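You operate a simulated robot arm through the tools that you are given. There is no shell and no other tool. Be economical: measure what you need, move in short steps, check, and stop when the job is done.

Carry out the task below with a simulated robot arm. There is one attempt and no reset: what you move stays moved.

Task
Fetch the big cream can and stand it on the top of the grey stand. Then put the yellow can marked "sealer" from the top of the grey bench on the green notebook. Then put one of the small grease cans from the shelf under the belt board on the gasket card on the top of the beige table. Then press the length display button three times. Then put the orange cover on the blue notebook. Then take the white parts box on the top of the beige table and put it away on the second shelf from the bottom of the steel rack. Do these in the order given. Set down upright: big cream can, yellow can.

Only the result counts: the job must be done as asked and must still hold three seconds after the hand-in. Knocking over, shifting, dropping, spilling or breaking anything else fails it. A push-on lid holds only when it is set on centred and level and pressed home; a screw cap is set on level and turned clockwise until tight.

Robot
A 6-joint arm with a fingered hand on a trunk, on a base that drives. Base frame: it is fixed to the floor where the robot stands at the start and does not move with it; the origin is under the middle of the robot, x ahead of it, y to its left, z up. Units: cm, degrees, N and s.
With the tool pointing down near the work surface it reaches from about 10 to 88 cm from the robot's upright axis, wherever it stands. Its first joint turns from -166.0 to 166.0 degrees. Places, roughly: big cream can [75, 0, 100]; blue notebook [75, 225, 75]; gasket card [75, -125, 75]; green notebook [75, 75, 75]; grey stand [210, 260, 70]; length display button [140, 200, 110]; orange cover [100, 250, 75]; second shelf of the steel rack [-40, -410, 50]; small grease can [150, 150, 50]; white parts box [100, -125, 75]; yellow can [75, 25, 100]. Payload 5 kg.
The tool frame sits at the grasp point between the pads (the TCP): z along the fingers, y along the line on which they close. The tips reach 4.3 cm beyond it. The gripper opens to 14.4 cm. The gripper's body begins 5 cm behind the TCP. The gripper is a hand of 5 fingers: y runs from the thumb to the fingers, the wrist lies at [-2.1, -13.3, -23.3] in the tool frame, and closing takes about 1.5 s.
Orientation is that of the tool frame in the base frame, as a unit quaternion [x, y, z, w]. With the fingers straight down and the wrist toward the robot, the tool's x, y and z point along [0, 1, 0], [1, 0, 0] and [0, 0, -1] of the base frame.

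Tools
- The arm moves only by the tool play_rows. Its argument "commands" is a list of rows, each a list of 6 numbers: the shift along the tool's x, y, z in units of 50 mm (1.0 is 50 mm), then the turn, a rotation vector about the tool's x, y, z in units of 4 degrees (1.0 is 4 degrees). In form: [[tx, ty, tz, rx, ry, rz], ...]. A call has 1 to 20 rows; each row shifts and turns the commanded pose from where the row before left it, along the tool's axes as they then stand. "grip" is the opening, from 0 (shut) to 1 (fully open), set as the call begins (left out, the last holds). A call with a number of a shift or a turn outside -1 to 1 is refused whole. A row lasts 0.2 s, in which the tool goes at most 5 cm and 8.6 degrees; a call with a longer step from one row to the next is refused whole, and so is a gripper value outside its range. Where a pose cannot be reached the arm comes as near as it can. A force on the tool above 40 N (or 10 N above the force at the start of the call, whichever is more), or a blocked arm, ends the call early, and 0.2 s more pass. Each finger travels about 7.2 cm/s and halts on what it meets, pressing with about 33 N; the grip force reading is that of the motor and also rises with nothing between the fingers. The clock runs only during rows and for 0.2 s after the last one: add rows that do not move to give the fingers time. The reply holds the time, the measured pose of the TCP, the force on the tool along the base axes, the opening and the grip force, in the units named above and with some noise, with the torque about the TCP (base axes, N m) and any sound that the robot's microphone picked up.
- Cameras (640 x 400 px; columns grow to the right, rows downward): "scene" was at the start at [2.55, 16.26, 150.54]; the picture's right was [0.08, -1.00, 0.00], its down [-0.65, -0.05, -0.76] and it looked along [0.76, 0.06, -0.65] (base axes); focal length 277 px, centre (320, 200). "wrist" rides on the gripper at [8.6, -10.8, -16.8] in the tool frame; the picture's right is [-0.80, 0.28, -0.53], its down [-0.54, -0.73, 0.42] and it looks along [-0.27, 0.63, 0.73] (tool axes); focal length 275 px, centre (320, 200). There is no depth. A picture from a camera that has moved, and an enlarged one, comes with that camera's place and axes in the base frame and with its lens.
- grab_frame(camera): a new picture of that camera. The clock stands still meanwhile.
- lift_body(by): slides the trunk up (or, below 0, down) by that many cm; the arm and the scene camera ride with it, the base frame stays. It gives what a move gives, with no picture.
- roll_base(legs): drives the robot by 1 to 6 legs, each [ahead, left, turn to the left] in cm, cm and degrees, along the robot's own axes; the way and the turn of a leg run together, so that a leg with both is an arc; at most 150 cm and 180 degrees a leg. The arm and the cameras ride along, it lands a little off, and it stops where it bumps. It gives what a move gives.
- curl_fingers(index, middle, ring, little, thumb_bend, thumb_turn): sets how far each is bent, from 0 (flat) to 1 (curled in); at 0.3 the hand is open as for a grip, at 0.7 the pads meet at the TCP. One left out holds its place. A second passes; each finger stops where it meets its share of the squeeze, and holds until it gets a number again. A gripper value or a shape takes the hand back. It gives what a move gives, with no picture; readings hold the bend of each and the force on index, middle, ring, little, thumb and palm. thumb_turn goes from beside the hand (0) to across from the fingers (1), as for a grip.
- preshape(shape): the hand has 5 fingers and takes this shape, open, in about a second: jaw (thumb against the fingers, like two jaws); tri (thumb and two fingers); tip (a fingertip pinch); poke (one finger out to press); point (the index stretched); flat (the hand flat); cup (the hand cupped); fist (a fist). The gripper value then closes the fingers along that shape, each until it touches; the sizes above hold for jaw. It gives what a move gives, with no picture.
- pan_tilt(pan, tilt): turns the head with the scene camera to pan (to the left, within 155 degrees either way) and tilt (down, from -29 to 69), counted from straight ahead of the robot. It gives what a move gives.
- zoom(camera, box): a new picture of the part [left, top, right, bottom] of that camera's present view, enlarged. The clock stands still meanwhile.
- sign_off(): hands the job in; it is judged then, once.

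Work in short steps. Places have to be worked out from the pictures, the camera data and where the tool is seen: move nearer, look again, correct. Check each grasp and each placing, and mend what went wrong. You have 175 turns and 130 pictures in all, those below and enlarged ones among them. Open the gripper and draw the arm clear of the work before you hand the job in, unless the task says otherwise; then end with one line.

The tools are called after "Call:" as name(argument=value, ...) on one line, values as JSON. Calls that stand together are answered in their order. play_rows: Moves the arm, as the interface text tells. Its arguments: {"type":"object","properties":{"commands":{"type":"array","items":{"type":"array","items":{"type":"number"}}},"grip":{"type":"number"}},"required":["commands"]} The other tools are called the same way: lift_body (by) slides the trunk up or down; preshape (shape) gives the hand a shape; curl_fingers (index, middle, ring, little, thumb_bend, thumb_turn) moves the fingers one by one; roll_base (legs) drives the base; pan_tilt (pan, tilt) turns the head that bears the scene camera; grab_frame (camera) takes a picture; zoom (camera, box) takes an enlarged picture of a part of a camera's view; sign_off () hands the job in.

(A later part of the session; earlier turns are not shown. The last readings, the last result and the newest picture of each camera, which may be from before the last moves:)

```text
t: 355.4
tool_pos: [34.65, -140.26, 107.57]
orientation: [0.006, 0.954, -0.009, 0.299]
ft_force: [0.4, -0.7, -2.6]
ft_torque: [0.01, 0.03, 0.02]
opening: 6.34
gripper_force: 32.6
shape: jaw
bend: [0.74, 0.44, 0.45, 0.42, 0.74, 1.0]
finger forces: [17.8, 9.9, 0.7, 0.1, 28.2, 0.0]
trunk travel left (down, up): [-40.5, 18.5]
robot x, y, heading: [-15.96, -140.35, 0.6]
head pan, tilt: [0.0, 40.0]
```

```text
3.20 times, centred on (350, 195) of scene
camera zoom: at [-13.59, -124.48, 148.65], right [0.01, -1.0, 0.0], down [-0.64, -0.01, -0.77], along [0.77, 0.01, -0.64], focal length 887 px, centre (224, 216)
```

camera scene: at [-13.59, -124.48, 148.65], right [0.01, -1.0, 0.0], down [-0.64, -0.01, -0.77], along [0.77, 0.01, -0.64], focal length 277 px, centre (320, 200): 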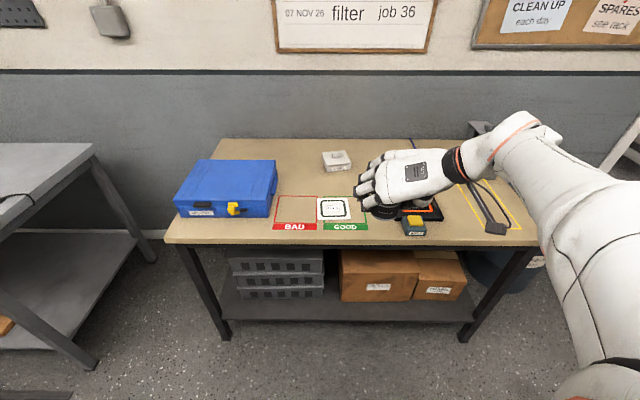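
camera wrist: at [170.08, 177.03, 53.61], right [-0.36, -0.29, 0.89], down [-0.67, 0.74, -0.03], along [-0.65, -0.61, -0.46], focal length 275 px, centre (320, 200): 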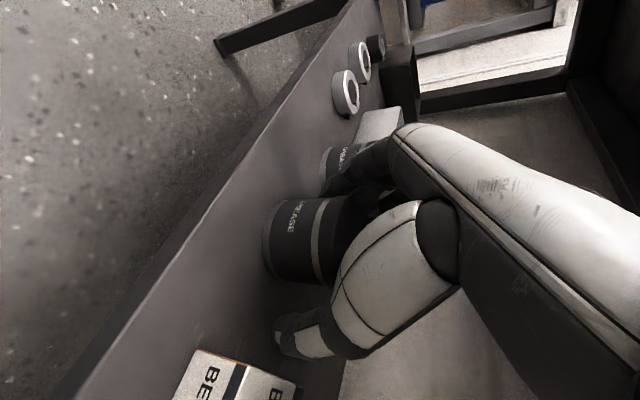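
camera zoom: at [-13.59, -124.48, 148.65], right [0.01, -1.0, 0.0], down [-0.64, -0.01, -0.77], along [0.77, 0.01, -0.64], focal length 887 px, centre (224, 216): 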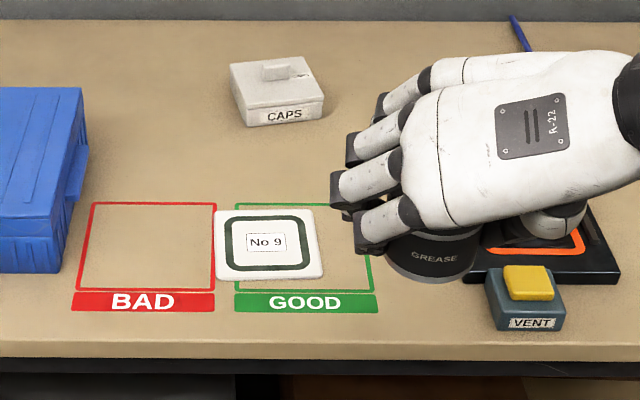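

The gasket card (No 9, white) centre is ≈ (62.5, −128.5) at z≈80–82; can sits ~2.2 cm ahead and 1 cm left of TCP. Move the hand over it.

Call:
play_rows(commands=[[-0.6, 0.3, 0.42, 0, 0, 0], [-0.6, 0.3, 0.42, 0, 0, 0], [-0.6, 0.3, 0.42, 0, 0, 0], [-0.6, 0.3, 0.42, 0, 0, 0], [-0.6, 0.3, 0.42, 0, 0, 0], [-0.6, 0.3, 0.42, 0, 0, 0], [-0.6, 0.3, 0.42, 0, 0, 0], [0, 0, 0, 0, 0, 0]])

Call:
lift_body(by=-12)

Call:
grab_frame(camera="scene")

Call:
grab_frame(camera="wrist")

```text
t: 357.2
tool_pos: [60.58, -130.07, 107.4]
orientation: [0.006, 0.954, -0.008, 0.298]
ft_force: [-0.2, 0.5, -2.8]
ft_torque: [-0.02, 0.08, 0.0]
opening: 6.35
gripper_force: 32.7
shape: jaw
bend: [0.74, 0.44, 0.45, 0.42, 0.74, 1.0]
finger forces: [17.5, 10.0, 0.7, 0.0, 28.2, 0.0]
trunk travel left (down, up): [-40.5, 18.5]
robot x, y, heading: [-15.87, -140.0, 0.7]
head pan, tilt: [0.0, 40.0]
```

```text
t: 358.7
tool_pos: [60.64, -130.13, 95.28]
orientation: [0.005, 0.954, -0.009, 0.299]
ft_force: [0.3, 0.0, -1.9]
ft_torque: [-0.02, 0.02, 0.02]
opening: 6.36
gripper_force: 33.2
shape: jaw
bend: [0.74, 0.44, 0.45, 0.42, 0.74, 1.0]
finger forces: [17.6, 9.8, 0.6, 0.0, 28.2, 0.0]
trunk travel left (down, up): [-28.5, 30.5]
robot x, y, heading: [-15.98, -140.18, 0.5]
head pan, tilt: [0.0, 40.0]
```

```text
48 pictures are left
camera scene: at [-13.58, -124.47, 136.65], right [0.01, -1.0, 0.0], down [-0.64, -0.01, -0.77], along [0.77, 0.01, -0.64], focal length 277 px, centre (320, 200)
```

scene: 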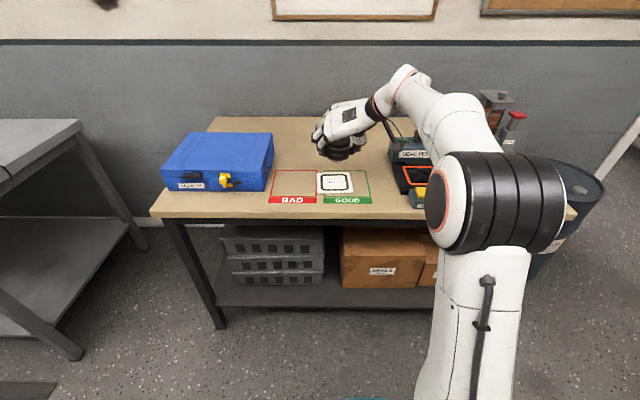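

```text
47 pictures are left
camera wrist: at [43.76, -140.67, 104.21], right [0.35, 0.29, 0.89], down [0.68, -0.74, -0.03], along [0.65, 0.61, -0.46], focal length 275 px, centre (320, 200)
```

wrist: 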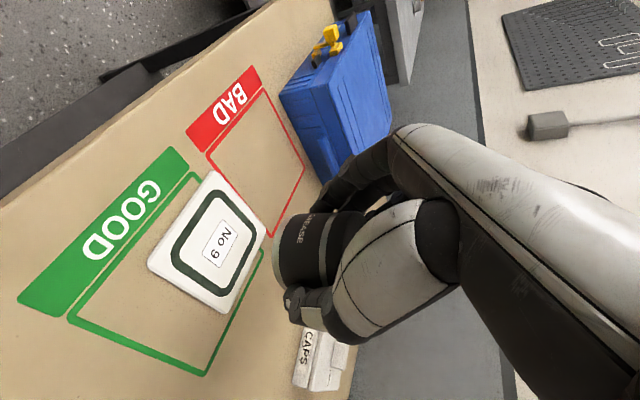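

Triangulation: card at (62.1, −129.2), z≈81; the can is almost above it. Lower ~5.5 cm and inspect.

Call:
play_rows(commands=[[0.3, 0, 0.36, 0, 0, 0], [0.3, 0, 0.36, 0, 0, 0], [0.12, 0, 0.15, 0, 0, 0], [0, 0, 0, 0, 0, 0]])

Call:
zoom(camera="scene", box=[270, 100, 430, 220])

Call:
zoom(camera="wrist", box=[120, 140, 440, 340])

```text
t: 359.7
tool_pos: [59.98, -130.11, 89.78]
orientation: [0.006, 0.954, -0.01, 0.299]
ft_force: [0.6, -0.3, -2.9]
ft_torque: [-0.01, 0.04, -0.01]
opening: 6.33
gripper_force: 33.2
shape: jaw
bend: [0.74, 0.44, 0.45, 0.42, 0.74, 1.0]
finger forces: [17.6, 9.9, 0.7, 0.1, 28.2, 0.0]
trunk travel left (down, up): [-28.5, 30.5]
robot x, y, heading: [-15.9, -139.97, 0.5]
head pan, tilt: [0.0, 40.0]
```

```text
3.33 times, centred on (350, 160) of scene
camera zoom: at [-13.57, -124.47, 136.65], right [0.01, -1.0, 0.0], down [-0.64, -0.01, -0.77], along [0.77, 0.01, -0.64], focal length 924 px, centre (220, 333)
```

zoom: 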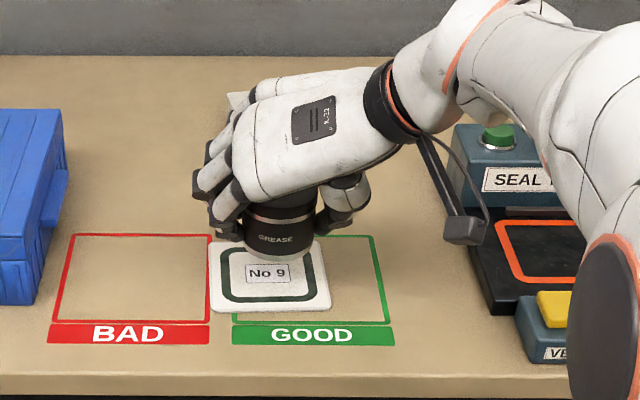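

```text
2.00 times, centred on (280, 240) of wrist
camera zoom: at [43.26, -140.68, 98.6], right [0.35, 0.29, 0.89], down [0.68, -0.74, -0.03], along [0.65, 0.61, -0.46], focal length 551 px, centre (400, 120)
```

zoom: 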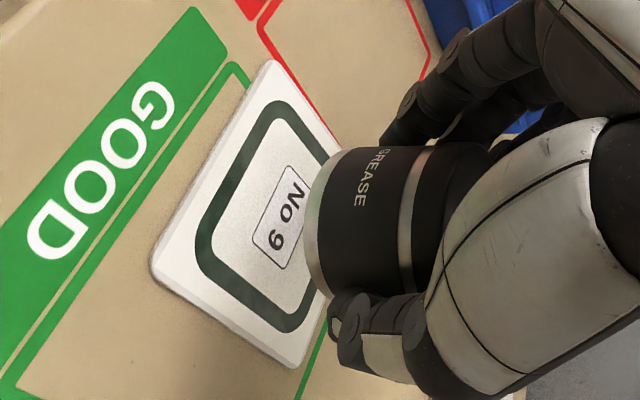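

Can is ~1.8 cm too far and ~0.8 cm right of the card centre. Correct, then lower gently.

Call:
play_rows(commands=[[0.3, 0.14, -0.2, 0, 0, 0], [0.1, 0, 0.13, 0, 0, 0], [0, 0, 0, 0, 0, 0]])

Call:
play_rows(commands=[[0.05, 0, 0.07, 0, 0, 0], [0.05, 0, 0.07, 0, 0, 0], [0, 0, 0, 0, 0, 0]])

Call:
zoom(camera="scene", box=[270, 100, 430, 220])

```text
t: 360.5
tool_pos: [58.3, -129.46, 88.84]
orientation: [0.005, 0.954, -0.009, 0.3]
ft_force: [-0.8, -0.6, -2.7]
ft_torque: [-0.04, 0.05, 0.0]
opening: 6.36
gripper_force: 32.9
shape: jaw
bend: [0.74, 0.44, 0.45, 0.42, 0.74, 1.0]
finger forces: [17.5, 10.0, 0.7, 0.1, 28.2, 0.1]
trunk travel left (down, up): [-28.5, 30.5]
robot x, y, heading: [-15.9, -139.98, 0.7]
head pan, tilt: [0.0, 40.0]
```

```text
t: 361.3
tool_pos: [58.27, -129.42, 88.08]
orientation: [0.005, 0.955, -0.008, 0.298]
ft_force: [-0.2, 0.3, -2.5]
ft_torque: [-0.04, 0.04, 0.0]
opening: 6.36
gripper_force: 32.8
shape: jaw
bend: [0.74, 0.44, 0.45, 0.42, 0.74, 1.0]
finger forces: [17.5, 10.0, 0.7, 0.0, 28.1, 0.0]
trunk travel left (down, up): [-28.5, 30.5]
robot x, y, heading: [-16.27, -139.83, 0.6]
head pan, tilt: [0.0, 40.0]
```

```text
3.33 times, centred on (350, 160) of scene
camera zoom: at [-13.57, -124.47, 136.65], right [0.01, -1.0, 0.0], down [-0.64, -0.01, -0.77], along [0.77, 0.01, -0.64], focal length 924 px, centre (220, 333)
```

zoom: 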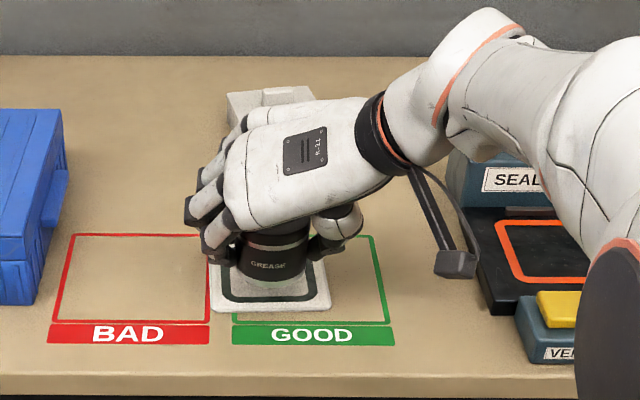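

Aligned over the card. Continue lowering in small steps until contact.

Call:
play_rows(commands=[[0.04, 0, 0.055, 0, 0, 0], [0.04, 0, 0.055, 0, 0, 0], [0, 0, 0, 0, 0, 0]])

Call:
play_rows(commands=[[0.035, 0, 0.05, 0, 0, 0], [0.035, 0, 0.05, 0, 0, 0], [0, 0, 0, 0, 0, 0]])

```text
t: 362.1
tool_pos: [58.08, -129.43, 87.35]
orientation: [0.006, 0.954, -0.008, 0.299]
ft_force: [0.0, 0.2, -2.6]
ft_torque: [-0.04, 0.02, -0.02]
opening: 6.36
gripper_force: 32.9
shape: jaw
bend: [0.74, 0.44, 0.45, 0.42, 0.74, 1.0]
finger forces: [17.5, 10.0, 0.7, 0.0, 28.1, 0.0]
trunk travel left (down, up): [-28.5, 30.5]
robot x, y, heading: [-15.88, -140.17, 0.7]
head pan, tilt: [0.0, 40.0]
```

```text
t: 362.9
tool_pos: [58.17, -129.44, 86.7]
orientation: [0.005, 0.954, -0.009, 0.299]
ft_force: [0.6, 0.3, -3.2]
ft_torque: [-0.04, 0.03, 0.0]
opening: 6.35
gripper_force: 32.5
shape: jaw
bend: [0.74, 0.44, 0.45, 0.42, 0.74, 1.0]
finger forces: [17.5, 10.0, 0.7, 0.0, 28.2, 0.1]
trunk travel left (down, up): [-28.5, 30.5]
robot x, y, heading: [-16.11, -140.08, 0.8]
head pan, tilt: [0.0, 40.0]
```

Call:
play_rows(commands=[[0.035, 0, 0.05, 0, 0, 0], [0.03, 0, 0.04, 0, 0, 0], [0, 0, 0, 0, 0, 0]])

Call:
zoom(camera="scene", box=[300, 150, 380, 210])

```text
t: 363.7
tool_pos: [58.15, -129.32, 86.19]
orientation: [0.005, 0.955, -0.009, 0.298]
ft_force: [-0.2, 0.0, -2.4]
ft_torque: [-0.02, 0.04, 0.02]
opening: 6.38
gripper_force: 32.9
shape: jaw
bend: [0.74, 0.44, 0.45, 0.42, 0.74, 1.0]
finger forces: [17.5, 10.0, 0.7, 0.1, 28.2, 0.0]
trunk travel left (down, up): [-28.5, 30.5]
robot x, y, heading: [-15.95, -140.5, 0.6]
head pan, tilt: [0.0, 40.0]
```

```text
6.67 times, centred on (340, 180) of scene
camera zoom: at [-13.57, -124.47, 136.65], right [0.01, -1.0, 0.0], down [-0.64, -0.01, -0.77], along [0.77, 0.01, -0.64], focal length 1848 px, centre (187, 333)
```

zoom: 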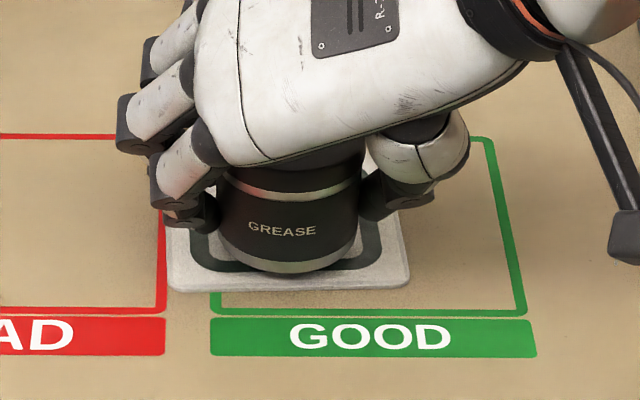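

Still slightly in air; can is ~1.5 cm toward the card's front edge. Shift forward 1.3 cm, then finish lowering.

Call:
play_rows(commands=[[-0.21, 0, 0.15, 0, 0, 0], [0, 0, 0, 0, 0, 0]])

Call:
play_rows(commands=[[0.03, 0, 0.04, 0, 0, 0], [0.03, 0, 0.04, 0, 0, 0], [0, 0, 0, 0, 0, 0]])

```text
t: 364.3
tool_pos: [59.41, -129.26, 86.11]
orientation: [0.006, 0.954, -0.009, 0.298]
ft_force: [0.1, 0.5, -1.8]
ft_torque: [-0.04, 0.06, 0.0]
opening: 6.34
gripper_force: 33.4
shape: jaw
bend: [0.74, 0.44, 0.45, 0.42, 0.74, 1.0]
finger forces: [17.6, 10.0, 0.7, 0.0, 28.2, 0.0]
trunk travel left (down, up): [-28.5, 30.5]
robot x, y, heading: [-15.93, -139.75, 0.6]
head pan, tilt: [0.0, 40.0]
```

```text
t: 365.1
tool_pos: [59.51, -129.51, 85.58]
orientation: [0.005, 0.954, -0.009, 0.299]
ft_force: [-0.5, -0.3, -3.2]
ft_torque: [-0.03, 0.04, 0.0]
opening: 6.32
gripper_force: 32.7
shape: jaw
bend: [0.74, 0.44, 0.45, 0.42, 0.74, 1.0]
finger forces: [17.5, 10.1, 0.7, 0.0, 28.3, 0.1]
trunk travel left (down, up): [-28.5, 30.5]
robot x, y, heading: [-15.94, -139.85, 0.5]
head pan, tilt: [0.0, 40.0]
```

Call:
play_rows(commands=[[0.03, 0, 0.04, 0, 0, 0], [0.03, 0, 0.04, 0, 0, 0], [0, 0, 0, 0, 0, 0]])

Call:
zoom(camera="scene", box=[300, 150, 380, 210])

```text
t: 365.9
tool_pos: [59.6, -129.49, 85.06]
orientation: [0.005, 0.954, -0.009, 0.298]
ft_force: [-0.2, 0.4, -2.5]
ft_torque: [-0.01, 0.07, 0.0]
opening: 6.32
gripper_force: 33.8
shape: jaw
bend: [0.74, 0.44, 0.45, 0.42, 0.74, 1.0]
finger forces: [17.5, 10.1, 0.7, 0.1, 28.1, 0.0]
trunk travel left (down, up): [-28.5, 30.5]
robot x, y, heading: [-16.32, -140.1, 0.5]
head pan, tilt: [0.0, 40.0]
```

```text
6.67 times, centred on (340, 180) of scene
camera zoom: at [-13.57, -124.47, 136.65], right [0.01, -1.0, 0.0], down [-0.64, -0.01, -0.77], along [0.77, 0.01, -0.64], focal length 1848 px, centre (187, 333)
```

zoom: 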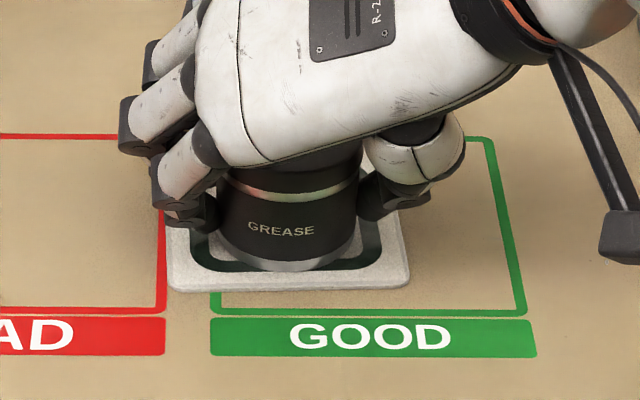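

Call:
play_rows(commands=[[-0.08, 0, 0.12, 0, 0, 0], [0.03, 0, 0.04, 0, 0, 0], [0.03, 0, 0.04, 0, 0, 0], [0, 0, 0, 0, 0, 0]])

```text
t: 366.9
tool_pos: [60.18, -129.44, 84.86]
orientation: [0.006, 0.954, -0.008, 0.301]
ft_force: [-2.0, 1.2, 26.5]
ft_torque: [0.51, -0.38, -0.1]
opening: 6.43
gripper_force: 33.4
shape: jaw
bend: [0.74, 0.44, 0.45, 0.42, 0.74, 1.0]
finger forces: [19.5, 11.9, 1.6, 0.0, 31.0, 0.0]
trunk travel left (down, up): [-28.5, 30.5]
robot x, y, heading: [-15.89, -140.02, 0.5]
head pan, tilt: [0.0, 40.0]
```

Contact made (26 N). Relieve slightly, then open.

Call:
play_rows(commands=[[-0.04, 0, -0.055, 0, 0, 0], [0, 0, 0, 0, 0, 0]])

```text
t: 367.5
tool_pos: [60.16, -129.57, 84.89]
orientation: [0.005, 0.954, -0.01, 0.3]
ft_force: [1.6, 2.1, 20.4]
ft_torque: [0.54, -0.39, -0.12]
opening: 6.44
gripper_force: 33.3
shape: jaw
bend: [0.74, 0.44, 0.45, 0.42, 0.74, 1.0]
finger forces: [19.5, 12.1, 1.7, 0.1, 30.1, 0.0]
trunk travel left (down, up): [-28.5, 30.5]
robot x, y, heading: [-16.06, -140.09, 0.7]
head pan, tilt: [0.0, 40.0]
```

Call:
play_rows(commands=[[-0.06, 0, -0.09, 0, 0, 0], [0, 0, 0, 0, 0, 0]])

Call:
play_rows(commands=[[0, 0, 0, 0, 0, 0], [0, 0, 0, 0, 0, 0], [0, 0, 0, 0, 0, 0], [0, 0, 0, 0, 0, 0], [0, 0, 0, 0, 0, 0], [0, 0, 0, 0, 0, 0]], grip=0.72)

Call:
zoom(camera="scene", box=[300, 150, 380, 210])

```text
t: 368.1
tool_pos: [59.93, -129.55, 85.01]
orientation: [0.005, 0.955, -0.009, 0.298]
ft_force: [0.5, 1.0, 1.6]
ft_torque: [0.13, 0.01, -0.03]
opening: 6.4
gripper_force: 33.1
shape: jaw
bend: [0.74, 0.44, 0.45, 0.42, 0.74, 1.0]
finger forces: [18.7, 10.3, 1.2, 0.1, 29.0, 0.0]
trunk travel left (down, up): [-28.5, 30.5]
robot x, y, heading: [-16.1, -140.06, 0.2]
head pan, tilt: [0.0, 40.0]
```

```text
t: 369.5
tool_pos: [60.0, -129.49, 85.16]
orientation: [0.006, 0.954, -0.009, 0.298]
ft_force: [-1.6, 0.1, 0.2]
ft_torque: [0.02, 0.01, -0.02]
opening: 10.33
gripper_force: 0.1
shape: jaw
bend: [0.27, 0.37, 0.34, 0.34, 0.58, 0.99]
finger forces: [0.1, 0.0, 0.0, 0.0, 0.1, 0.0]
trunk travel left (down, up): [-28.5, 30.5]
robot x, y, heading: [-16.02, -140.14, 0.5]
head pan, tilt: [0.0, 40.0]
```

```text
6.67 times, centred on (340, 180) of scene
camera zoom: at [-13.59, -124.47, 136.65], right [0.01, -1.0, 0.0], down [-0.64, -0.01, -0.77], along [0.77, 0.01, -0.64], focal length 1848 px, centre (187, 333)
```

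zoom: 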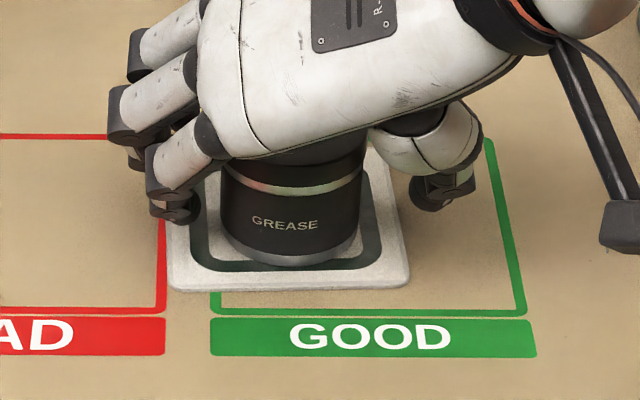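

Can rests level on the card with fingers clear. Raise straight up with the trunk and verify.

Call:
lift_body(by=22)

Call:
grab_frame(camera="scene")

```text
t: 371.8
tool_pos: [60.09, -129.49, 107.27]
orientation: [0.006, 0.954, -0.008, 0.298]
ft_force: [0.8, -0.5, -0.4]
ft_torque: [-0.02, 0.01, -0.02]
opening: 10.34
gripper_force: 0.1
shape: jaw
bend: [0.27, 0.37, 0.34, 0.34, 0.58, 0.99]
finger forces: [0.0, 0.1, 0.1, 0.1, 0.1, 0.1]
trunk travel left (down, up): [-50.5, 8.5]
robot x, y, heading: [-15.96, -140.08, 0.8]
head pan, tilt: [0.0, 40.0]
```

```text
40 pictures are left
camera scene: at [-13.58, -124.47, 158.65], right [0.01, -1.0, 0.0], down [-0.64, -0.01, -0.77], along [0.77, 0.01, -0.64], focal length 277 px, centre (320, 200)
```

scene: 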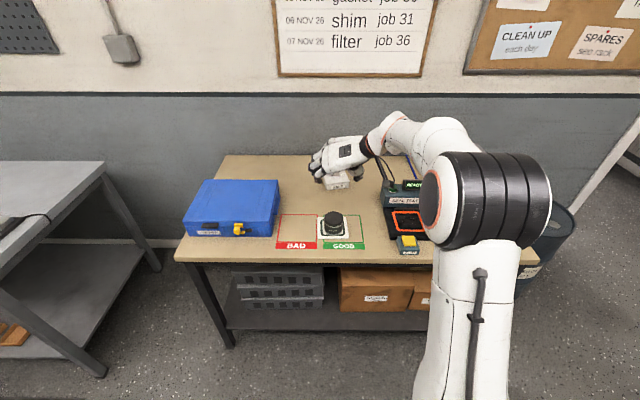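

Grease can done. Retract the arm and drive back to room 2 for the button.

Call:
play_rows(commands=[[0.6, -0.3, -0.42, 0, 0, 0], [0.6, -0.3, -0.42, 0, 0, 0], [0.6, -0.3, -0.42, 0, 0, 0], [0.6, -0.3, -0.42, 0, 0, 0], [0.6, -0.3, -0.42, 0, 0, 0], [0.6, -0.3, -0.42, 0, 0, 0], [0, 0, 0, 0, 0, 0]])

Call:
roll_base(legs=[[0, 0, -0.6], [0, -105, 0], [80, -97, 0], [116, 5, 0]])

```text
t: 373.4
tool_pos: [38.02, -138.34, 107.36]
orientation: [0.005, 0.954, -0.009, 0.298]
ft_force: [-0.3, -0.8, 0.5]
ft_torque: [0.0, -0.07, 0.03]
opening: 10.35
gripper_force: 0.2
shape: jaw
bend: [0.27, 0.37, 0.34, 0.34, 0.58, 0.99]
finger forces: [0.0, 0.0, 0.0, 0.0, 0.0, 0.1]
trunk travel left (down, up): [-50.5, 8.5]
robot x, y, heading: [-15.95, -139.89, 0.6]
head pan, tilt: [0.0, 40.0]
```

```text
t: 390.6
tool_pos: [231.19, -338.74, 107.41]
orientation: [0.013, 0.954, -0.011, 0.299]
ft_force: [-0.4, 0.3, 1.2]
ft_torque: [-0.01, -0.03, -0.02]
opening: 10.33
gripper_force: 0.2
shape: jaw
bend: [0.27, 0.37, 0.34, 0.34, 0.58, 0.99]
finger forces: [0.1, 0.1, 0.1, 0.1, 0.1, 0.1]
trunk travel left (down, up): [-50.5, 8.5]
robot x, y, heading: [177.08, -339.55, -0.1]
head pan, tilt: [0.0, 40.0]
```

Call:
roll_base(legs=[[0, 0, 90.1], [110, -5, 0], [108, 0, 0]])

```text
t: 405.1
tool_pos: [188.08, -69.6, 107.34]
orientation: [-0.66, 0.689, 0.201, 0.222]
ft_force: [-0.3, -0.4, 0.5]
ft_torque: [0.0, 0.0, 0.02]
opening: 10.33
gripper_force: 0.1
shape: jaw
bend: [0.27, 0.37, 0.34, 0.34, 0.58, 0.99]
finger forces: [0.1, 0.0, 0.0, 0.0, 0.0, 0.0]
trunk travel left (down, up): [-50.5, 8.5]
robot x, y, heading: [187.96, -123.82, 88.7]
head pan, tilt: [0.0, 40.0]
```

Call:
roll_base(legs=[[12, 0, 1.3], [55, -20, 0], [105, -8, 0], [95, -10, 0], [0, 0, 90]])

Call:
pan_tilt(pan=-25, tilt=25)

Call:
grab_frame(camera="scene")

```text
t: 422.6
tool_pos: [170.23, 140.13, 107.52]
orientation: [0.954, -0.006, -0.299, -0.01]
ft_force: [1.1, 0.3, 0.7]
ft_torque: [0.01, -0.01, 0.0]
opening: 10.33
gripper_force: 0.0
shape: jaw
bend: [0.27, 0.37, 0.34, 0.34, 0.58, 0.99]
finger forces: [0.0, 0.1, 0.1, 0.0, 0.0, 0.0]
trunk travel left (down, up): [-50.5, 8.5]
robot x, y, heading: [224.46, 141.89, -179.5]
head pan, tilt: [0.0, 40.0]
```

```text
t: 423.5
tool_pos: [170.16, 140.16, 107.4]
orientation: [0.954, -0.007, -0.298, -0.009]
ft_force: [1.3, 0.5, -0.4]
ft_torque: [0.02, -0.01, 0.02]
opening: 10.35
gripper_force: 0.0
shape: jaw
bend: [0.27, 0.37, 0.34, 0.34, 0.58, 0.99]
finger forces: [0.0, 0.0, 0.1, 0.0, 0.0, 0.0]
trunk travel left (down, up): [-50.5, 8.5]
robot x, y, heading: [224.49, 141.74, -179.5]
head pan, tilt: [-25.0, 25.0]
```

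```text
39 pictures are left
camera scene: at [222.16, 130.0, 160.98], right [0.42, 0.91, 0.0], down [0.38, -0.18, -0.91], along [-0.82, 0.38, -0.42], focal length 277 px, centre (320, 200)
```

scene: 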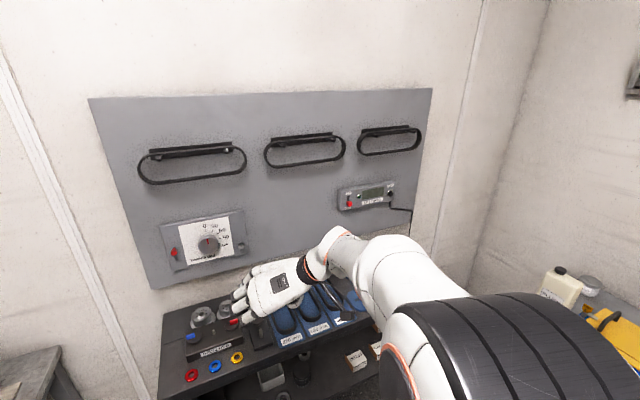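

Call:
zoom(camera="scene", box=[325, 165, 421, 225])

```text
6.67 times, centred on (373, 195) of scene
camera zoom: at [222.16, 130.0, 160.98], right [0.42, 0.91, 0.0], down [0.38, -0.18, -0.91], along [-0.82, 0.38, -0.42], focal length 1848 px, centre (-33, 233)
```

zoom: 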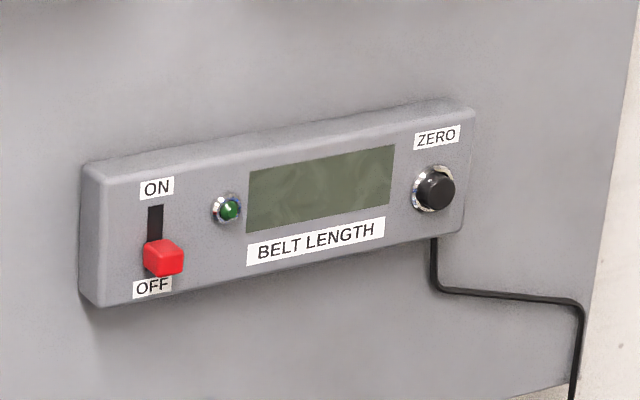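

The black ZERO button is the display's only push button (green one is a lamp); it's near (143, 197, 117). Strafe right, set the poke shape, and raise the hand toward horizontal.

Call:
roll_base(legs=[[-6, -36, -0.5]])

Call:
preshape(shape="poke")

Call:
play_rows(commands=[[-0.5, 0, -0.2, 0, -1, 0], [-0.5, 0, -0.2, 0, -1, 0], [-0.6, 0, -0.2, 0, -1, 0], [-0.6, 0, -0.1, 0, -1, 0], [-0.6, 0, -0.1, 0, -1, 0], [-0.3, 0, 0, 0, -1, 0], [0, 0, 0, 0, -1, 0], [0, 0, 0, 0, -1, 0], [0, 0, 0, 0, -1, 0], [0, 0, 0, 0, 0, 0]])

Call:
grab_frame(camera="wrist")

```text
t: 425.8
tool_pos: [175.94, 176.85, 107.39]
orientation: [0.954, -0.011, -0.298, -0.011]
ft_force: [-0.1, -0.5, -0.1]
ft_torque: [0.0, 0.0, 0.01]
opening: 10.34
gripper_force: 0.1
shape: jaw
bend: [0.27, 0.37, 0.34, 0.34, 0.58, 0.99]
finger forces: [0.0, 0.1, 0.0, 0.1, 0.0, 0.0]
trunk travel left (down, up): [-50.5, 8.5]
robot x, y, heading: [230.18, 178.03, 180.1]
head pan, tilt: [-25.0, 25.0]
```

```text
t: 426.7
tool_pos: [175.91, 176.82, 107.34]
orientation: [0.954, -0.011, -0.298, -0.011]
ft_force: [-0.3, 0.0, -0.1]
ft_torque: [0.01, 0.0, 0.03]
opening: 0.0
gripper_force: 0.1
shape: poke
bend: [0.7, 0.7, 0.99, 0.99, 1.0, 1.0]
finger forces: [0.1, 0.1, 0.0, 0.1, 0.0, 0.0]
trunk travel left (down, up): [-50.5, 8.5]
robot x, y, heading: [229.83, 178.09, 179.9]
head pan, tilt: [-25.0, 25.0]
```

```text
t: 428.9
tool_pos: [167.04, 171.07, 128.83]
orientation: [0.844, -0.014, -0.535, -0.025]
ft_force: [0.9, 0.1, 0.3]
ft_torque: [0.03, 0.01, -0.02]
opening: 0.0
gripper_force: 0.2
shape: poke
bend: [0.7, 0.7, 0.99, 0.99, 1.0, 1.0]
finger forces: [0.1, 0.0, 0.0, 0.0, 0.0, 0.0]
out of reach, approached as far as the arm can: row 3, 4, 5, 6, 7, 8, 9
trunk travel left (down, up): [-50.5, 8.5]
robot x, y, heading: [230.19, 178.0, 180.1]
head pan, tilt: [-25.0, 25.0]
```

```text
37 pictures are left
camera wrist: at [186.37, 180.83, 128.32], right [0.13, -0.32, 0.94], down [-0.58, 0.75, 0.33], along [-0.81, -0.58, -0.09], focal length 275 px, centre (320, 200)
```

wrist: 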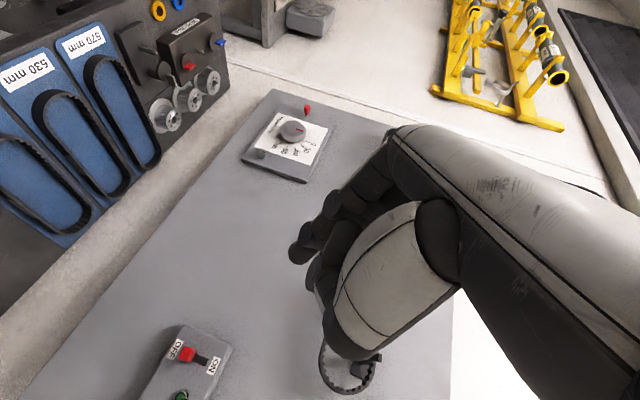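

Fingertip sits ~4.2 cm beyond TCP, tool 25° below horizontal. Move the tip toward a point 7 cm in front of the button.

Call:
play_rows(commands=[[0.065, -0.72, 0.5, 0, 0, 0], [0.065, -0.72, 0.5, 0, 0, 0], [0.065, -0.72, 0.5, 0, 0, 0], [0.065, -0.72, 0.5, 0, 0, 0], [0.065, -0.72, 0.4, 0, 0, 0], [0.065, -0.72, 0.3, 0, 0, 0], [0, 0, 0, 0, 0, 0]])

Call:
grab_frame(camera="scene")

Call:
grab_frame(camera="wrist")

```text
t: 430.5
tool_pos: [152.43, 185.57, 133.98]
orientation: [0.844, -0.014, -0.536, -0.023]
ft_force: [-1.0, 1.3, 0.2]
ft_torque: [-0.02, 0.0, 0.0]
opening: 0.01
gripper_force: 0.1
shape: poke
bend: [0.7, 0.7, 0.99, 0.99, 1.0, 1.0]
finger forces: [0.0, 0.1, 0.0, 0.1, 0.1, 0.0]
out of reach, approached as far as the arm can: row 1, 2, 3, 4, 5, 6
trunk travel left (down, up): [-50.5, 8.5]
robot x, y, heading: [230.02, 177.94, 179.9]
head pan, tilt: [-25.0, 25.0]
```

```text
36 pictures are left
camera scene: at [227.95, 166.36, 160.99], right [0.42, 0.91, 0.0], down [0.38, -0.18, -0.91], along [-0.82, 0.38, -0.42], focal length 277 px, centre (320, 200)
```

scene: 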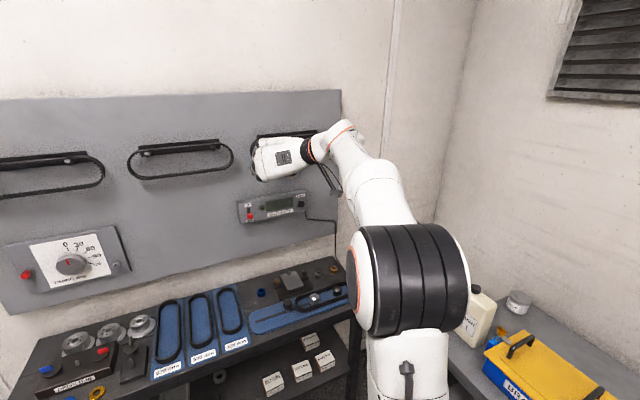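

```text
35 pictures are left
camera wrist: at [171.75, 195.29, 133.41], right [0.13, -0.31, 0.94], down [-0.58, 0.75, 0.33], along [-0.81, -0.59, -0.08], focal length 275 px, centre (320, 200)
```

wrist: 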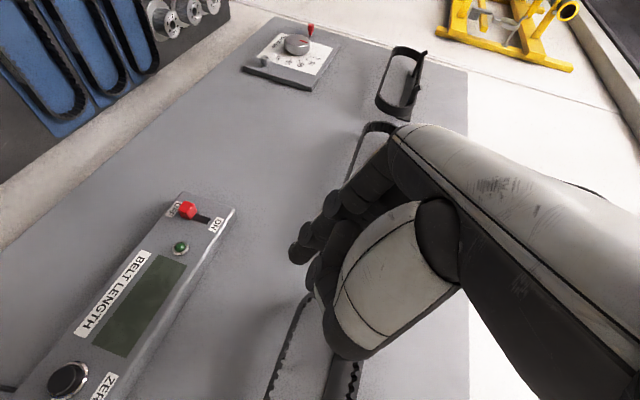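

Pose follows the trunk: I'll back off 3 cm, strafe right with the base 13 cm, and drop the trunk 13 cm to align the tip with the button.

Call:
roll_base(legs=[[-4, -12, 0]])

Call:
lift_body(by=-13)

Call:
grab_frame(camera="wrist")

Call:
grab_frame(camera="scene")

```text
t: 431.8
tool_pos: [156.52, 197.23, 134.01]
orientation: [0.844, -0.013, -0.536, -0.022]
ft_force: [0.3, 0.2, -0.6]
ft_torque: [-0.02, -0.01, 0.03]
opening: 0.02
gripper_force: 0.0
shape: poke
bend: [0.7, 0.7, 0.99, 0.99, 1.0, 1.0]
finger forces: [0.0, 0.0, 0.0, 0.0, 0.1, 0.1]
trunk travel left (down, up): [-50.5, 8.5]
robot x, y, heading: [234.33, 189.81, -180.1]
head pan, tilt: [-25.0, 25.0]
```

```text
t: 433.4
tool_pos: [156.43, 197.16, 121.04]
orientation: [0.844, -0.012, -0.536, -0.022]
ft_force: [0.1, -0.7, 1.0]
ft_torque: [-0.01, -0.02, -0.02]
opening: 0.0
gripper_force: 0.0
shape: poke
bend: [0.7, 0.7, 0.99, 0.99, 1.0, 1.0]
finger forces: [0.0, 0.0, 0.0, 0.1, 0.0, 0.0]
trunk travel left (down, up): [-37.5, 21.5]
robot x, y, heading: [234.22, 189.9, -179.8]
head pan, tilt: [-25.0, 25.0]
```

```text
34 pictures are left
camera wrist: at [175.77, 206.94, 120.41], right [0.13, -0.31, 0.94], down [-0.58, 0.75, 0.33], along [-0.8, -0.59, -0.08], focal length 275 px, centre (320, 200)
```

wrist: 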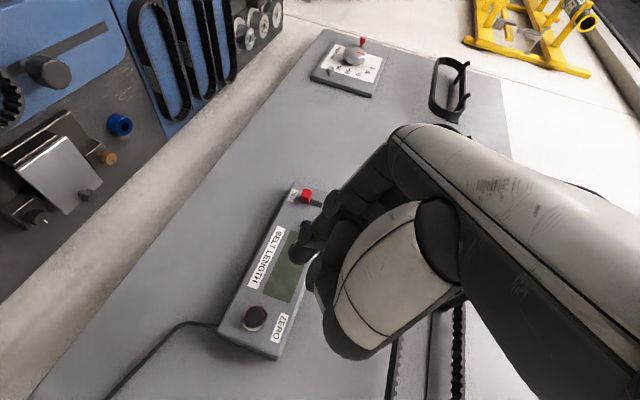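

```text
33 pictures are left
camera scene: at [232.02, 178.14, 147.99], right [0.42, 0.91, 0.0], down [0.38, -0.18, -0.91], along [-0.82, 0.38, -0.42], focal length 277 px, centre (320, 200)
```

scene: 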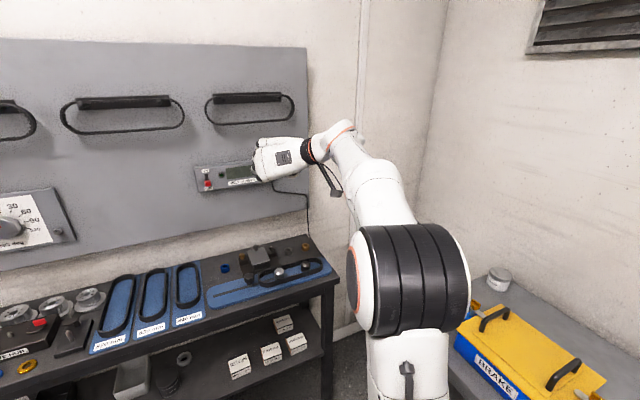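

Latest ray puts the button at about (143, 200.5, 116); tip is at (153, 197, 118). Try small arm corrections (+3.3 y, −2.2 z) and see if it obeys.

Call:
play_rows(commands=[[0.1, -0.33, 0.05, 0, 0, 0], [0.1, -0.33, 0.05, 0, 0, 0], [0.2, 0, 0.09, 0, 0, 0], [0, 0, 0, 0, 0, 0]])

Call:
zoom(camera="wrist", box=[200, 180, 360, 380])

```text
t: 434.4
tool_pos: [155.38, 199.52, 120.72]
orientation: [0.846, -0.015, -0.532, -0.023]
ft_force: [0.0, 0.4, 0.2]
ft_torque: [0.0, -0.03, 0.03]
opening: 0.02
gripper_force: 0.0
shape: poke
bend: [0.7, 0.7, 0.99, 0.99, 1.0, 1.0]
finger forces: [0.0, 0.0, 0.0, 0.0, 0.1, 0.0]
out of reach, approached as far as the arm can: row 1, 2, 3
trunk travel left (down, up): [-37.5, 21.5]
robot x, y, heading: [234.28, 189.86, -179.7]
head pan, tilt: [-25.0, 25.0]
```

```text
2.00 times, centred on (280, 280) of wrist
camera zoom: at [174.66, 209.33, 120.26], right [0.12, -0.31, 0.94], down [-0.58, 0.75, 0.32], along [-0.81, -0.59, -0.09], focal length 551 px, centre (400, 40)
```

zoom: 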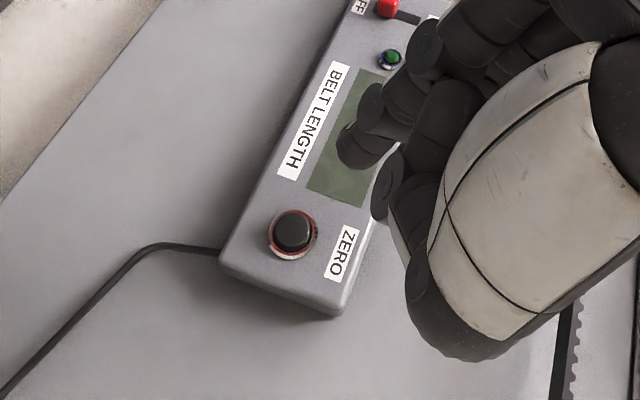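

Relax the tilt (a bit steeper) so the pose becomes reachable, then re-read.

Call:
play_rows(commands=[[0, 0, 0, 0, 1, 0], [0, 0, 0, 0, 1, 0], [0, 0, 0, 0, 1, 0], [0, 0, 0, 0, 0, 0]])

```text
t: 435.4
tool_pos: [155.26, 199.54, 120.6]
orientation: [0.895, -0.016, -0.444, -0.021]
ft_force: [-0.1, -0.3, -0.6]
ft_torque: [0.01, -0.01, 0.01]
opening: 0.02
gripper_force: 0.0
shape: poke
bend: [0.7, 0.7, 0.99, 0.99, 1.0, 1.0]
finger forces: [0.1, 0.1, 0.0, 0.1, 0.0, 0.0]
trunk travel left (down, up): [-37.5, 21.5]
robot x, y, heading: [234.22, 189.59, -180.1]
head pan, tilt: [-25.0, 25.0]
```

Now within reach. Bring the tip to ~5 cm in front of the button.

Call:
play_rows(commands=[[-0.107, -0.097, 0.31, 0, 0, 0], [-0.107, -0.097, 0.31, 0, 0, 0], [-0.107, -0.097, 0.31, 0, 0, 0], [0, 0, 0, 0, 0, 0]])

Call:
zoom(camera="wrist", box=[200, 180, 360, 380])

```text
t: 436.4
tool_pos: [150.77, 201.41, 119.19]
orientation: [0.895, -0.015, -0.444, -0.02]
ft_force: [-1.0, -0.2, -0.4]
ft_torque: [0.01, -0.01, 0.0]
opening: 0.0
gripper_force: 0.1
shape: poke
bend: [0.7, 0.7, 0.99, 0.99, 1.0, 1.0]
finger forces: [0.0, 0.0, 0.0, 0.0, 0.0, 0.1]
trunk travel left (down, up): [-37.5, 21.5]
robot x, y, heading: [234.15, 189.87, -180.0]
head pan, tilt: [-25.0, 25.0]
```

```text
2.00 times, centred on (280, 280) of wrist
camera zoom: at [169.81, 211.23, 122.45], right [-0.07, -0.3, 0.95], down [-0.63, 0.75, 0.19], along [-0.77, -0.59, -0.24], focal length 551 px, centre (400, 40)
```

zoom: 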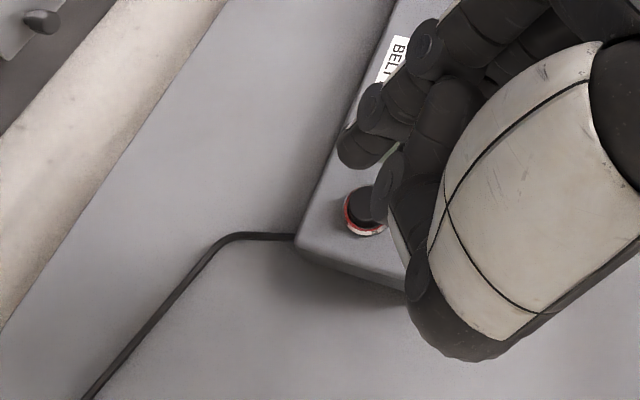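

Two rays place the cap face at ≈ (139.5, 200.5, 115). Advance 5 cm with slight correction, then feel forward.

Call:
play_rows(commands=[[-0.165, 0.063, 0.293, 0, 0, 0], [-0.165, 0.063, 0.293, 0, 0, 0], [-0.165, 0.063, 0.293, 0, 0, 0], [0, 0, 0, 0, 0, 0]])

Call:
zoom(camera="wrist", box=[220, 180, 340, 330])

```text
t: 437.4
tool_pos: [147.35, 200.46, 118.07]
orientation: [0.895, -0.016, -0.445, -0.02]
ft_force: [-0.1, 0.6, 0.2]
ft_torque: [-0.01, -0.01, -0.06]
opening: 0.0
gripper_force: 0.1
shape: poke
bend: [0.7, 0.7, 0.99, 0.99, 1.0, 1.0]
finger forces: [0.1, 0.0, 0.1, 0.0, 0.0, 0.0]
out of reach, approached as far as the arm can: row 2, 3
trunk travel left (down, up): [-37.5, 21.5]
robot x, y, heading: [234.24, 189.74, -179.8]
head pan, tilt: [-25.0, 25.0]
```

```text
2.67 times, centred on (280, 255) of wrist
camera zoom: at [166.45, 210.29, 121.44], right [-0.07, -0.3, 0.95], down [-0.63, 0.75, 0.19], along [-0.77, -0.59, -0.24], focal length 734 px, centre (427, 53)
```

zoom: 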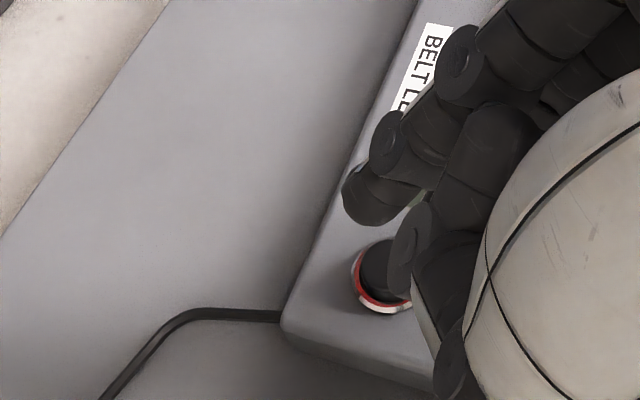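

Tip is aligned, 5 cm short and arm at full stretch. Retract the arm 6 cm, advance the base 8 cm, and recheck.

Call:
play_rows(commands=[[0.36, -0.03, -0.48, 0, 0, 0], [0.36, -0.03, -0.48, 0, 0, 0], [0, 0, 0, 0, 0, 0]])

Call:
roll_base(legs=[[7, 0, 0]])

Call:
zoom(camera="wrist", box=[220, 180, 340, 330])

```text
t: 438.2
tool_pos: [153.41, 200.72, 118.0]
orientation: [0.896, -0.015, -0.444, -0.02]
ft_force: [0.1, 0.3, -0.4]
ft_torque: [0.01, 0.0, 0.03]
opening: 0.01
gripper_force: 0.1
shape: poke
bend: [0.7, 0.7, 0.99, 0.99, 1.0, 1.0]
finger forces: [0.0, 0.0, 0.1, 0.0, 0.0, 0.0]
trunk travel left (down, up): [-37.5, 21.5]
robot x, y, heading: [234.01, 189.85, -179.9]
head pan, tilt: [-25.0, 25.0]
```

```text
t: 439.2
tool_pos: [146.26, 200.63, 118.05]
orientation: [0.896, -0.015, -0.444, -0.02]
ft_force: [-0.6, -0.4, -0.4]
ft_torque: [0.03, 0.04, 0.01]
opening: 0.01
gripper_force: 0.0
shape: poke
bend: [0.7, 0.7, 0.99, 0.99, 1.0, 1.0]
finger forces: [0.0, 0.0, 0.0, 0.1, 0.0, 0.1]
trunk travel left (down, up): [-37.5, 21.5]
robot x, y, heading: [227.06, 189.84, -179.9]
head pan, tilt: [-25.0, 25.0]
```

```text
2.67 times, centred on (280, 255) of wrist
camera zoom: at [165.22, 210.42, 121.38], right [-0.07, -0.3, 0.95], down [-0.63, 0.75, 0.19], along [-0.77, -0.59, -0.24], focal length 734 px, centre (427, 53)
```

zoom: 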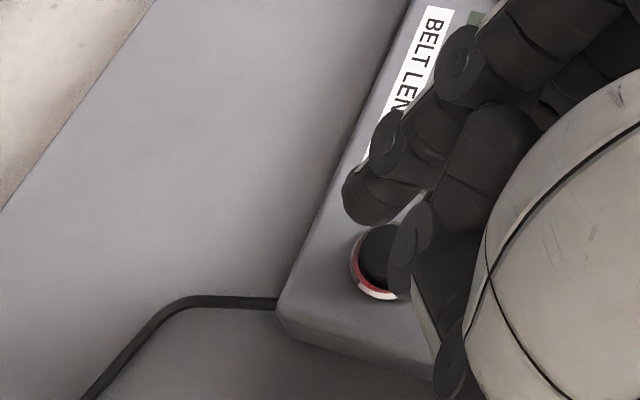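

Perfectly lined up, ~4 cm to go. Feel forward in small rows.

Call:
play_rows(commands=[[-0.08, 0.006, 0.106, 0, 0, 0], [-0.08, 0.006, 0.106, 0, 0, 0], [-0.08, 0.006, 0.106, 0, 0, 0], [-0.08, 0.006, 0.106, 0, 0, 0], [0, 0, 0, 0, 0, 0]])

Call:
play_rows(commands=[[-0.05, 0.004, 0.065, 0, 0, 0], [-0.05, 0.004, 0.065, 0, 0, 0], [-0.05, 0.004, 0.065, 0, 0, 0], [0, 0, 0, 0, 0, 0]])

```text
t: 440.4
tool_pos: [143.56, 200.59, 118.0]
orientation: [0.895, -0.015, -0.445, -0.02]
ft_force: [0.4, -0.4, -1.0]
ft_torque: [0.0, -0.01, 0.0]
opening: 0.0
gripper_force: 0.1
shape: poke
bend: [0.7, 0.7, 0.99, 0.99, 1.0, 1.0]
finger forces: [0.1, 0.1, 0.0, 0.1, 0.0, 0.0]
trunk travel left (down, up): [-37.5, 21.5]
robot x, y, heading: [226.84, 189.65, -179.9]
head pan, tilt: [-25.0, 25.0]
```

```text
t: 441.4
tool_pos: [142.67, 200.6, 118.03]
orientation: [0.896, -0.016, -0.443, -0.02]
ft_force: [19.1, -2.7, -5.0]
ft_torque: [-0.08, -0.47, 0.0]
opening: 0.01
gripper_force: 0.1
shape: poke
bend: [0.7, 0.7, 0.99, 0.99, 1.0, 1.0]
finger forces: [0.0, 18.9, 0.1, 0.1, 0.1, 0.0]
trunk travel left (down, up): [-37.5, 21.5]
robot x, y, heading: [226.89, 190.02, -179.8]
head pan, tilt: [-25.0, 25.0]
```

Contact at 19 N with the poking finger. Check that it is on the button.

Call:
zoom(camera="wrist", box=[220, 180, 340, 330])

```text
2.67 times, centred on (280, 255) of wrist
camera zoom: at [161.62, 210.35, 121.43], right [-0.07, -0.3, 0.95], down [-0.63, 0.75, 0.19], along [-0.77, -0.59, -0.24], focal length 734 px, centre (427, 53)
```

zoom: 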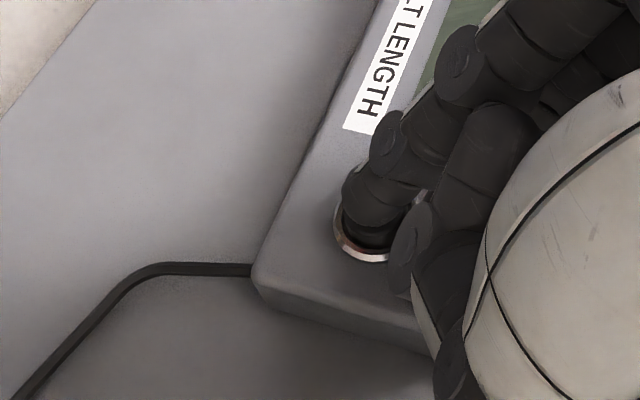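

On the cap. Push a little deeper to be sure of a full press.

Call:
play_rows(commands=[[-0.03, 0.002, 0.04, 0, 0, 0], [-0.03, 0.002, 0.04, 0, 0, 0], [0, 0, 0, 0, 0, 0]])

```text
t: 441.9
tool_pos: [142.53, 200.35, 118.13]
orientation: [0.898, -0.015, -0.44, -0.018]
ft_force: [20.8, -0.9, 1.0]
ft_torque: [-0.04, -0.26, -0.07]
opening: 0.0
gripper_force: 0.1
shape: poke
bend: [0.7, 0.7, 0.99, 0.99, 1.0, 1.0]
finger forces: [0.0, 19.8, 0.0, 0.0, 0.0, 0.0]
trunk travel left (down, up): [-37.5, 21.5]
robot x, y, heading: [227.08, 190.09, -179.7]
head pan, tilt: [-25.0, 25.0]
stopped in row 2: the force on the tool passed its limit at 44 N (the readings are from after the stop); the commanded pose is now the measured one
```

Bottomed out (44 N) – press one. Back off 2 cm, then press twice more with full release between.

Call:
play_rows(commands=[[0.12, -0.009, -0.16, 0, 0, 0], [0.12, -0.009, -0.16, 0, 0, 0], [0, 0, 0, 0, 0, 0], [0, 0, 0, 0, 0, 0]])

Call:
play_rows(commands=[[-0.08, 0.006, 0.106, 0, 0, 0], [-0.08, 0.006, 0.106, 0, 0, 0], [-0.05, 0.004, 0.07, 0, 0, 0], [-0.03, 0.002, 0.04, 0, 0, 0], [-0.03, 0.002, 0.04, 0, 0, 0], [-0.02, 0.002, 0.03, 0, 0, 0], [0, 0, 0, 0, 0, 0]])

Call:
zoom(camera="wrist", box=[220, 180, 340, 330])

```text
t: 442.9
tool_pos: [144.16, 200.49, 117.82]
orientation: [0.898, -0.016, -0.44, -0.019]
ft_force: [0.3, 0.5, 1.1]
ft_torque: [-0.01, 0.0, 0.03]
opening: 0.0
gripper_force: 0.1
shape: poke
bend: [0.7, 0.7, 0.99, 0.99, 1.0, 1.0]
finger forces: [0.0, 0.0, 0.0, 0.0, 0.1, 0.0]
trunk travel left (down, up): [-37.5, 21.5]
robot x, y, heading: [227.15, 189.74, -179.9]
head pan, tilt: [-25.0, 25.0]
```

```text
t: 444.1
tool_pos: [142.49, 200.43, 117.86]
orientation: [0.899, -0.015, -0.436, -0.014]
ft_force: [19.6, -1.2, 0.4]
ft_torque: [-0.04, -0.28, -0.05]
opening: 0.0
gripper_force: 0.1
shape: poke
bend: [0.7, 0.7, 0.99, 0.99, 1.0, 1.0]
finger forces: [0.0, 19.7, 0.1, 0.0, 0.0, 0.0]
trunk travel left (down, up): [-37.5, 21.5]
robot x, y, heading: [227.15, 189.74, -180.1]
head pan, tilt: [-25.0, 25.0]
stopped in row 5: the force on the tool passed its limit at 43 N (the readings are from after the stop); the commanded pose is now the measured one
```

```text
2.67 times, centred on (280, 255) of wrist
camera zoom: at [161.48, 210.25, 121.35], right [-0.08, -0.29, 0.95], down [-0.64, 0.75, 0.17], along [-0.77, -0.59, -0.25], focal length 734 px, centre (427, 53)
```

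zoom: 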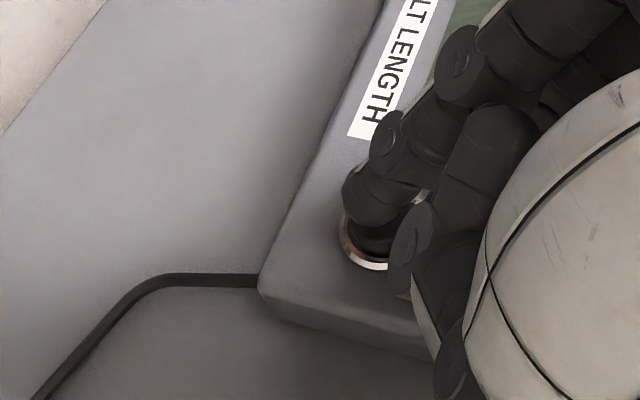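

Take a closer look to confirm the cap is really depressed.

Call:
zoom(camera="wrist", box=[255, 220, 303, 260])

```text
10.00 times, centred on (279, 240) of wrist
camera zoom: at [161.48, 210.25, 121.35], right [-0.08, -0.29, 0.95], down [-0.64, 0.75, 0.17], along [-0.77, -0.59, -0.25], focal length 2753 px, centre (730, -200)
```

zoom: 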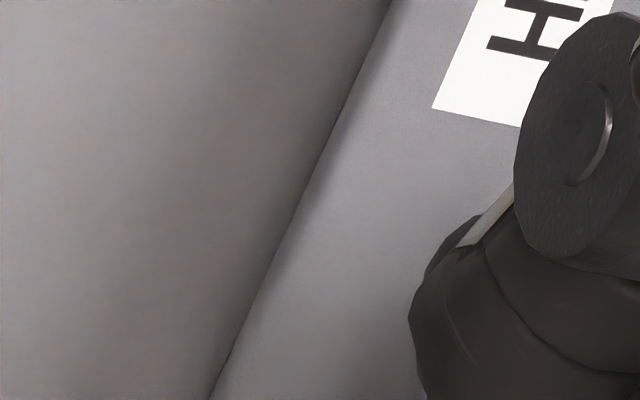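

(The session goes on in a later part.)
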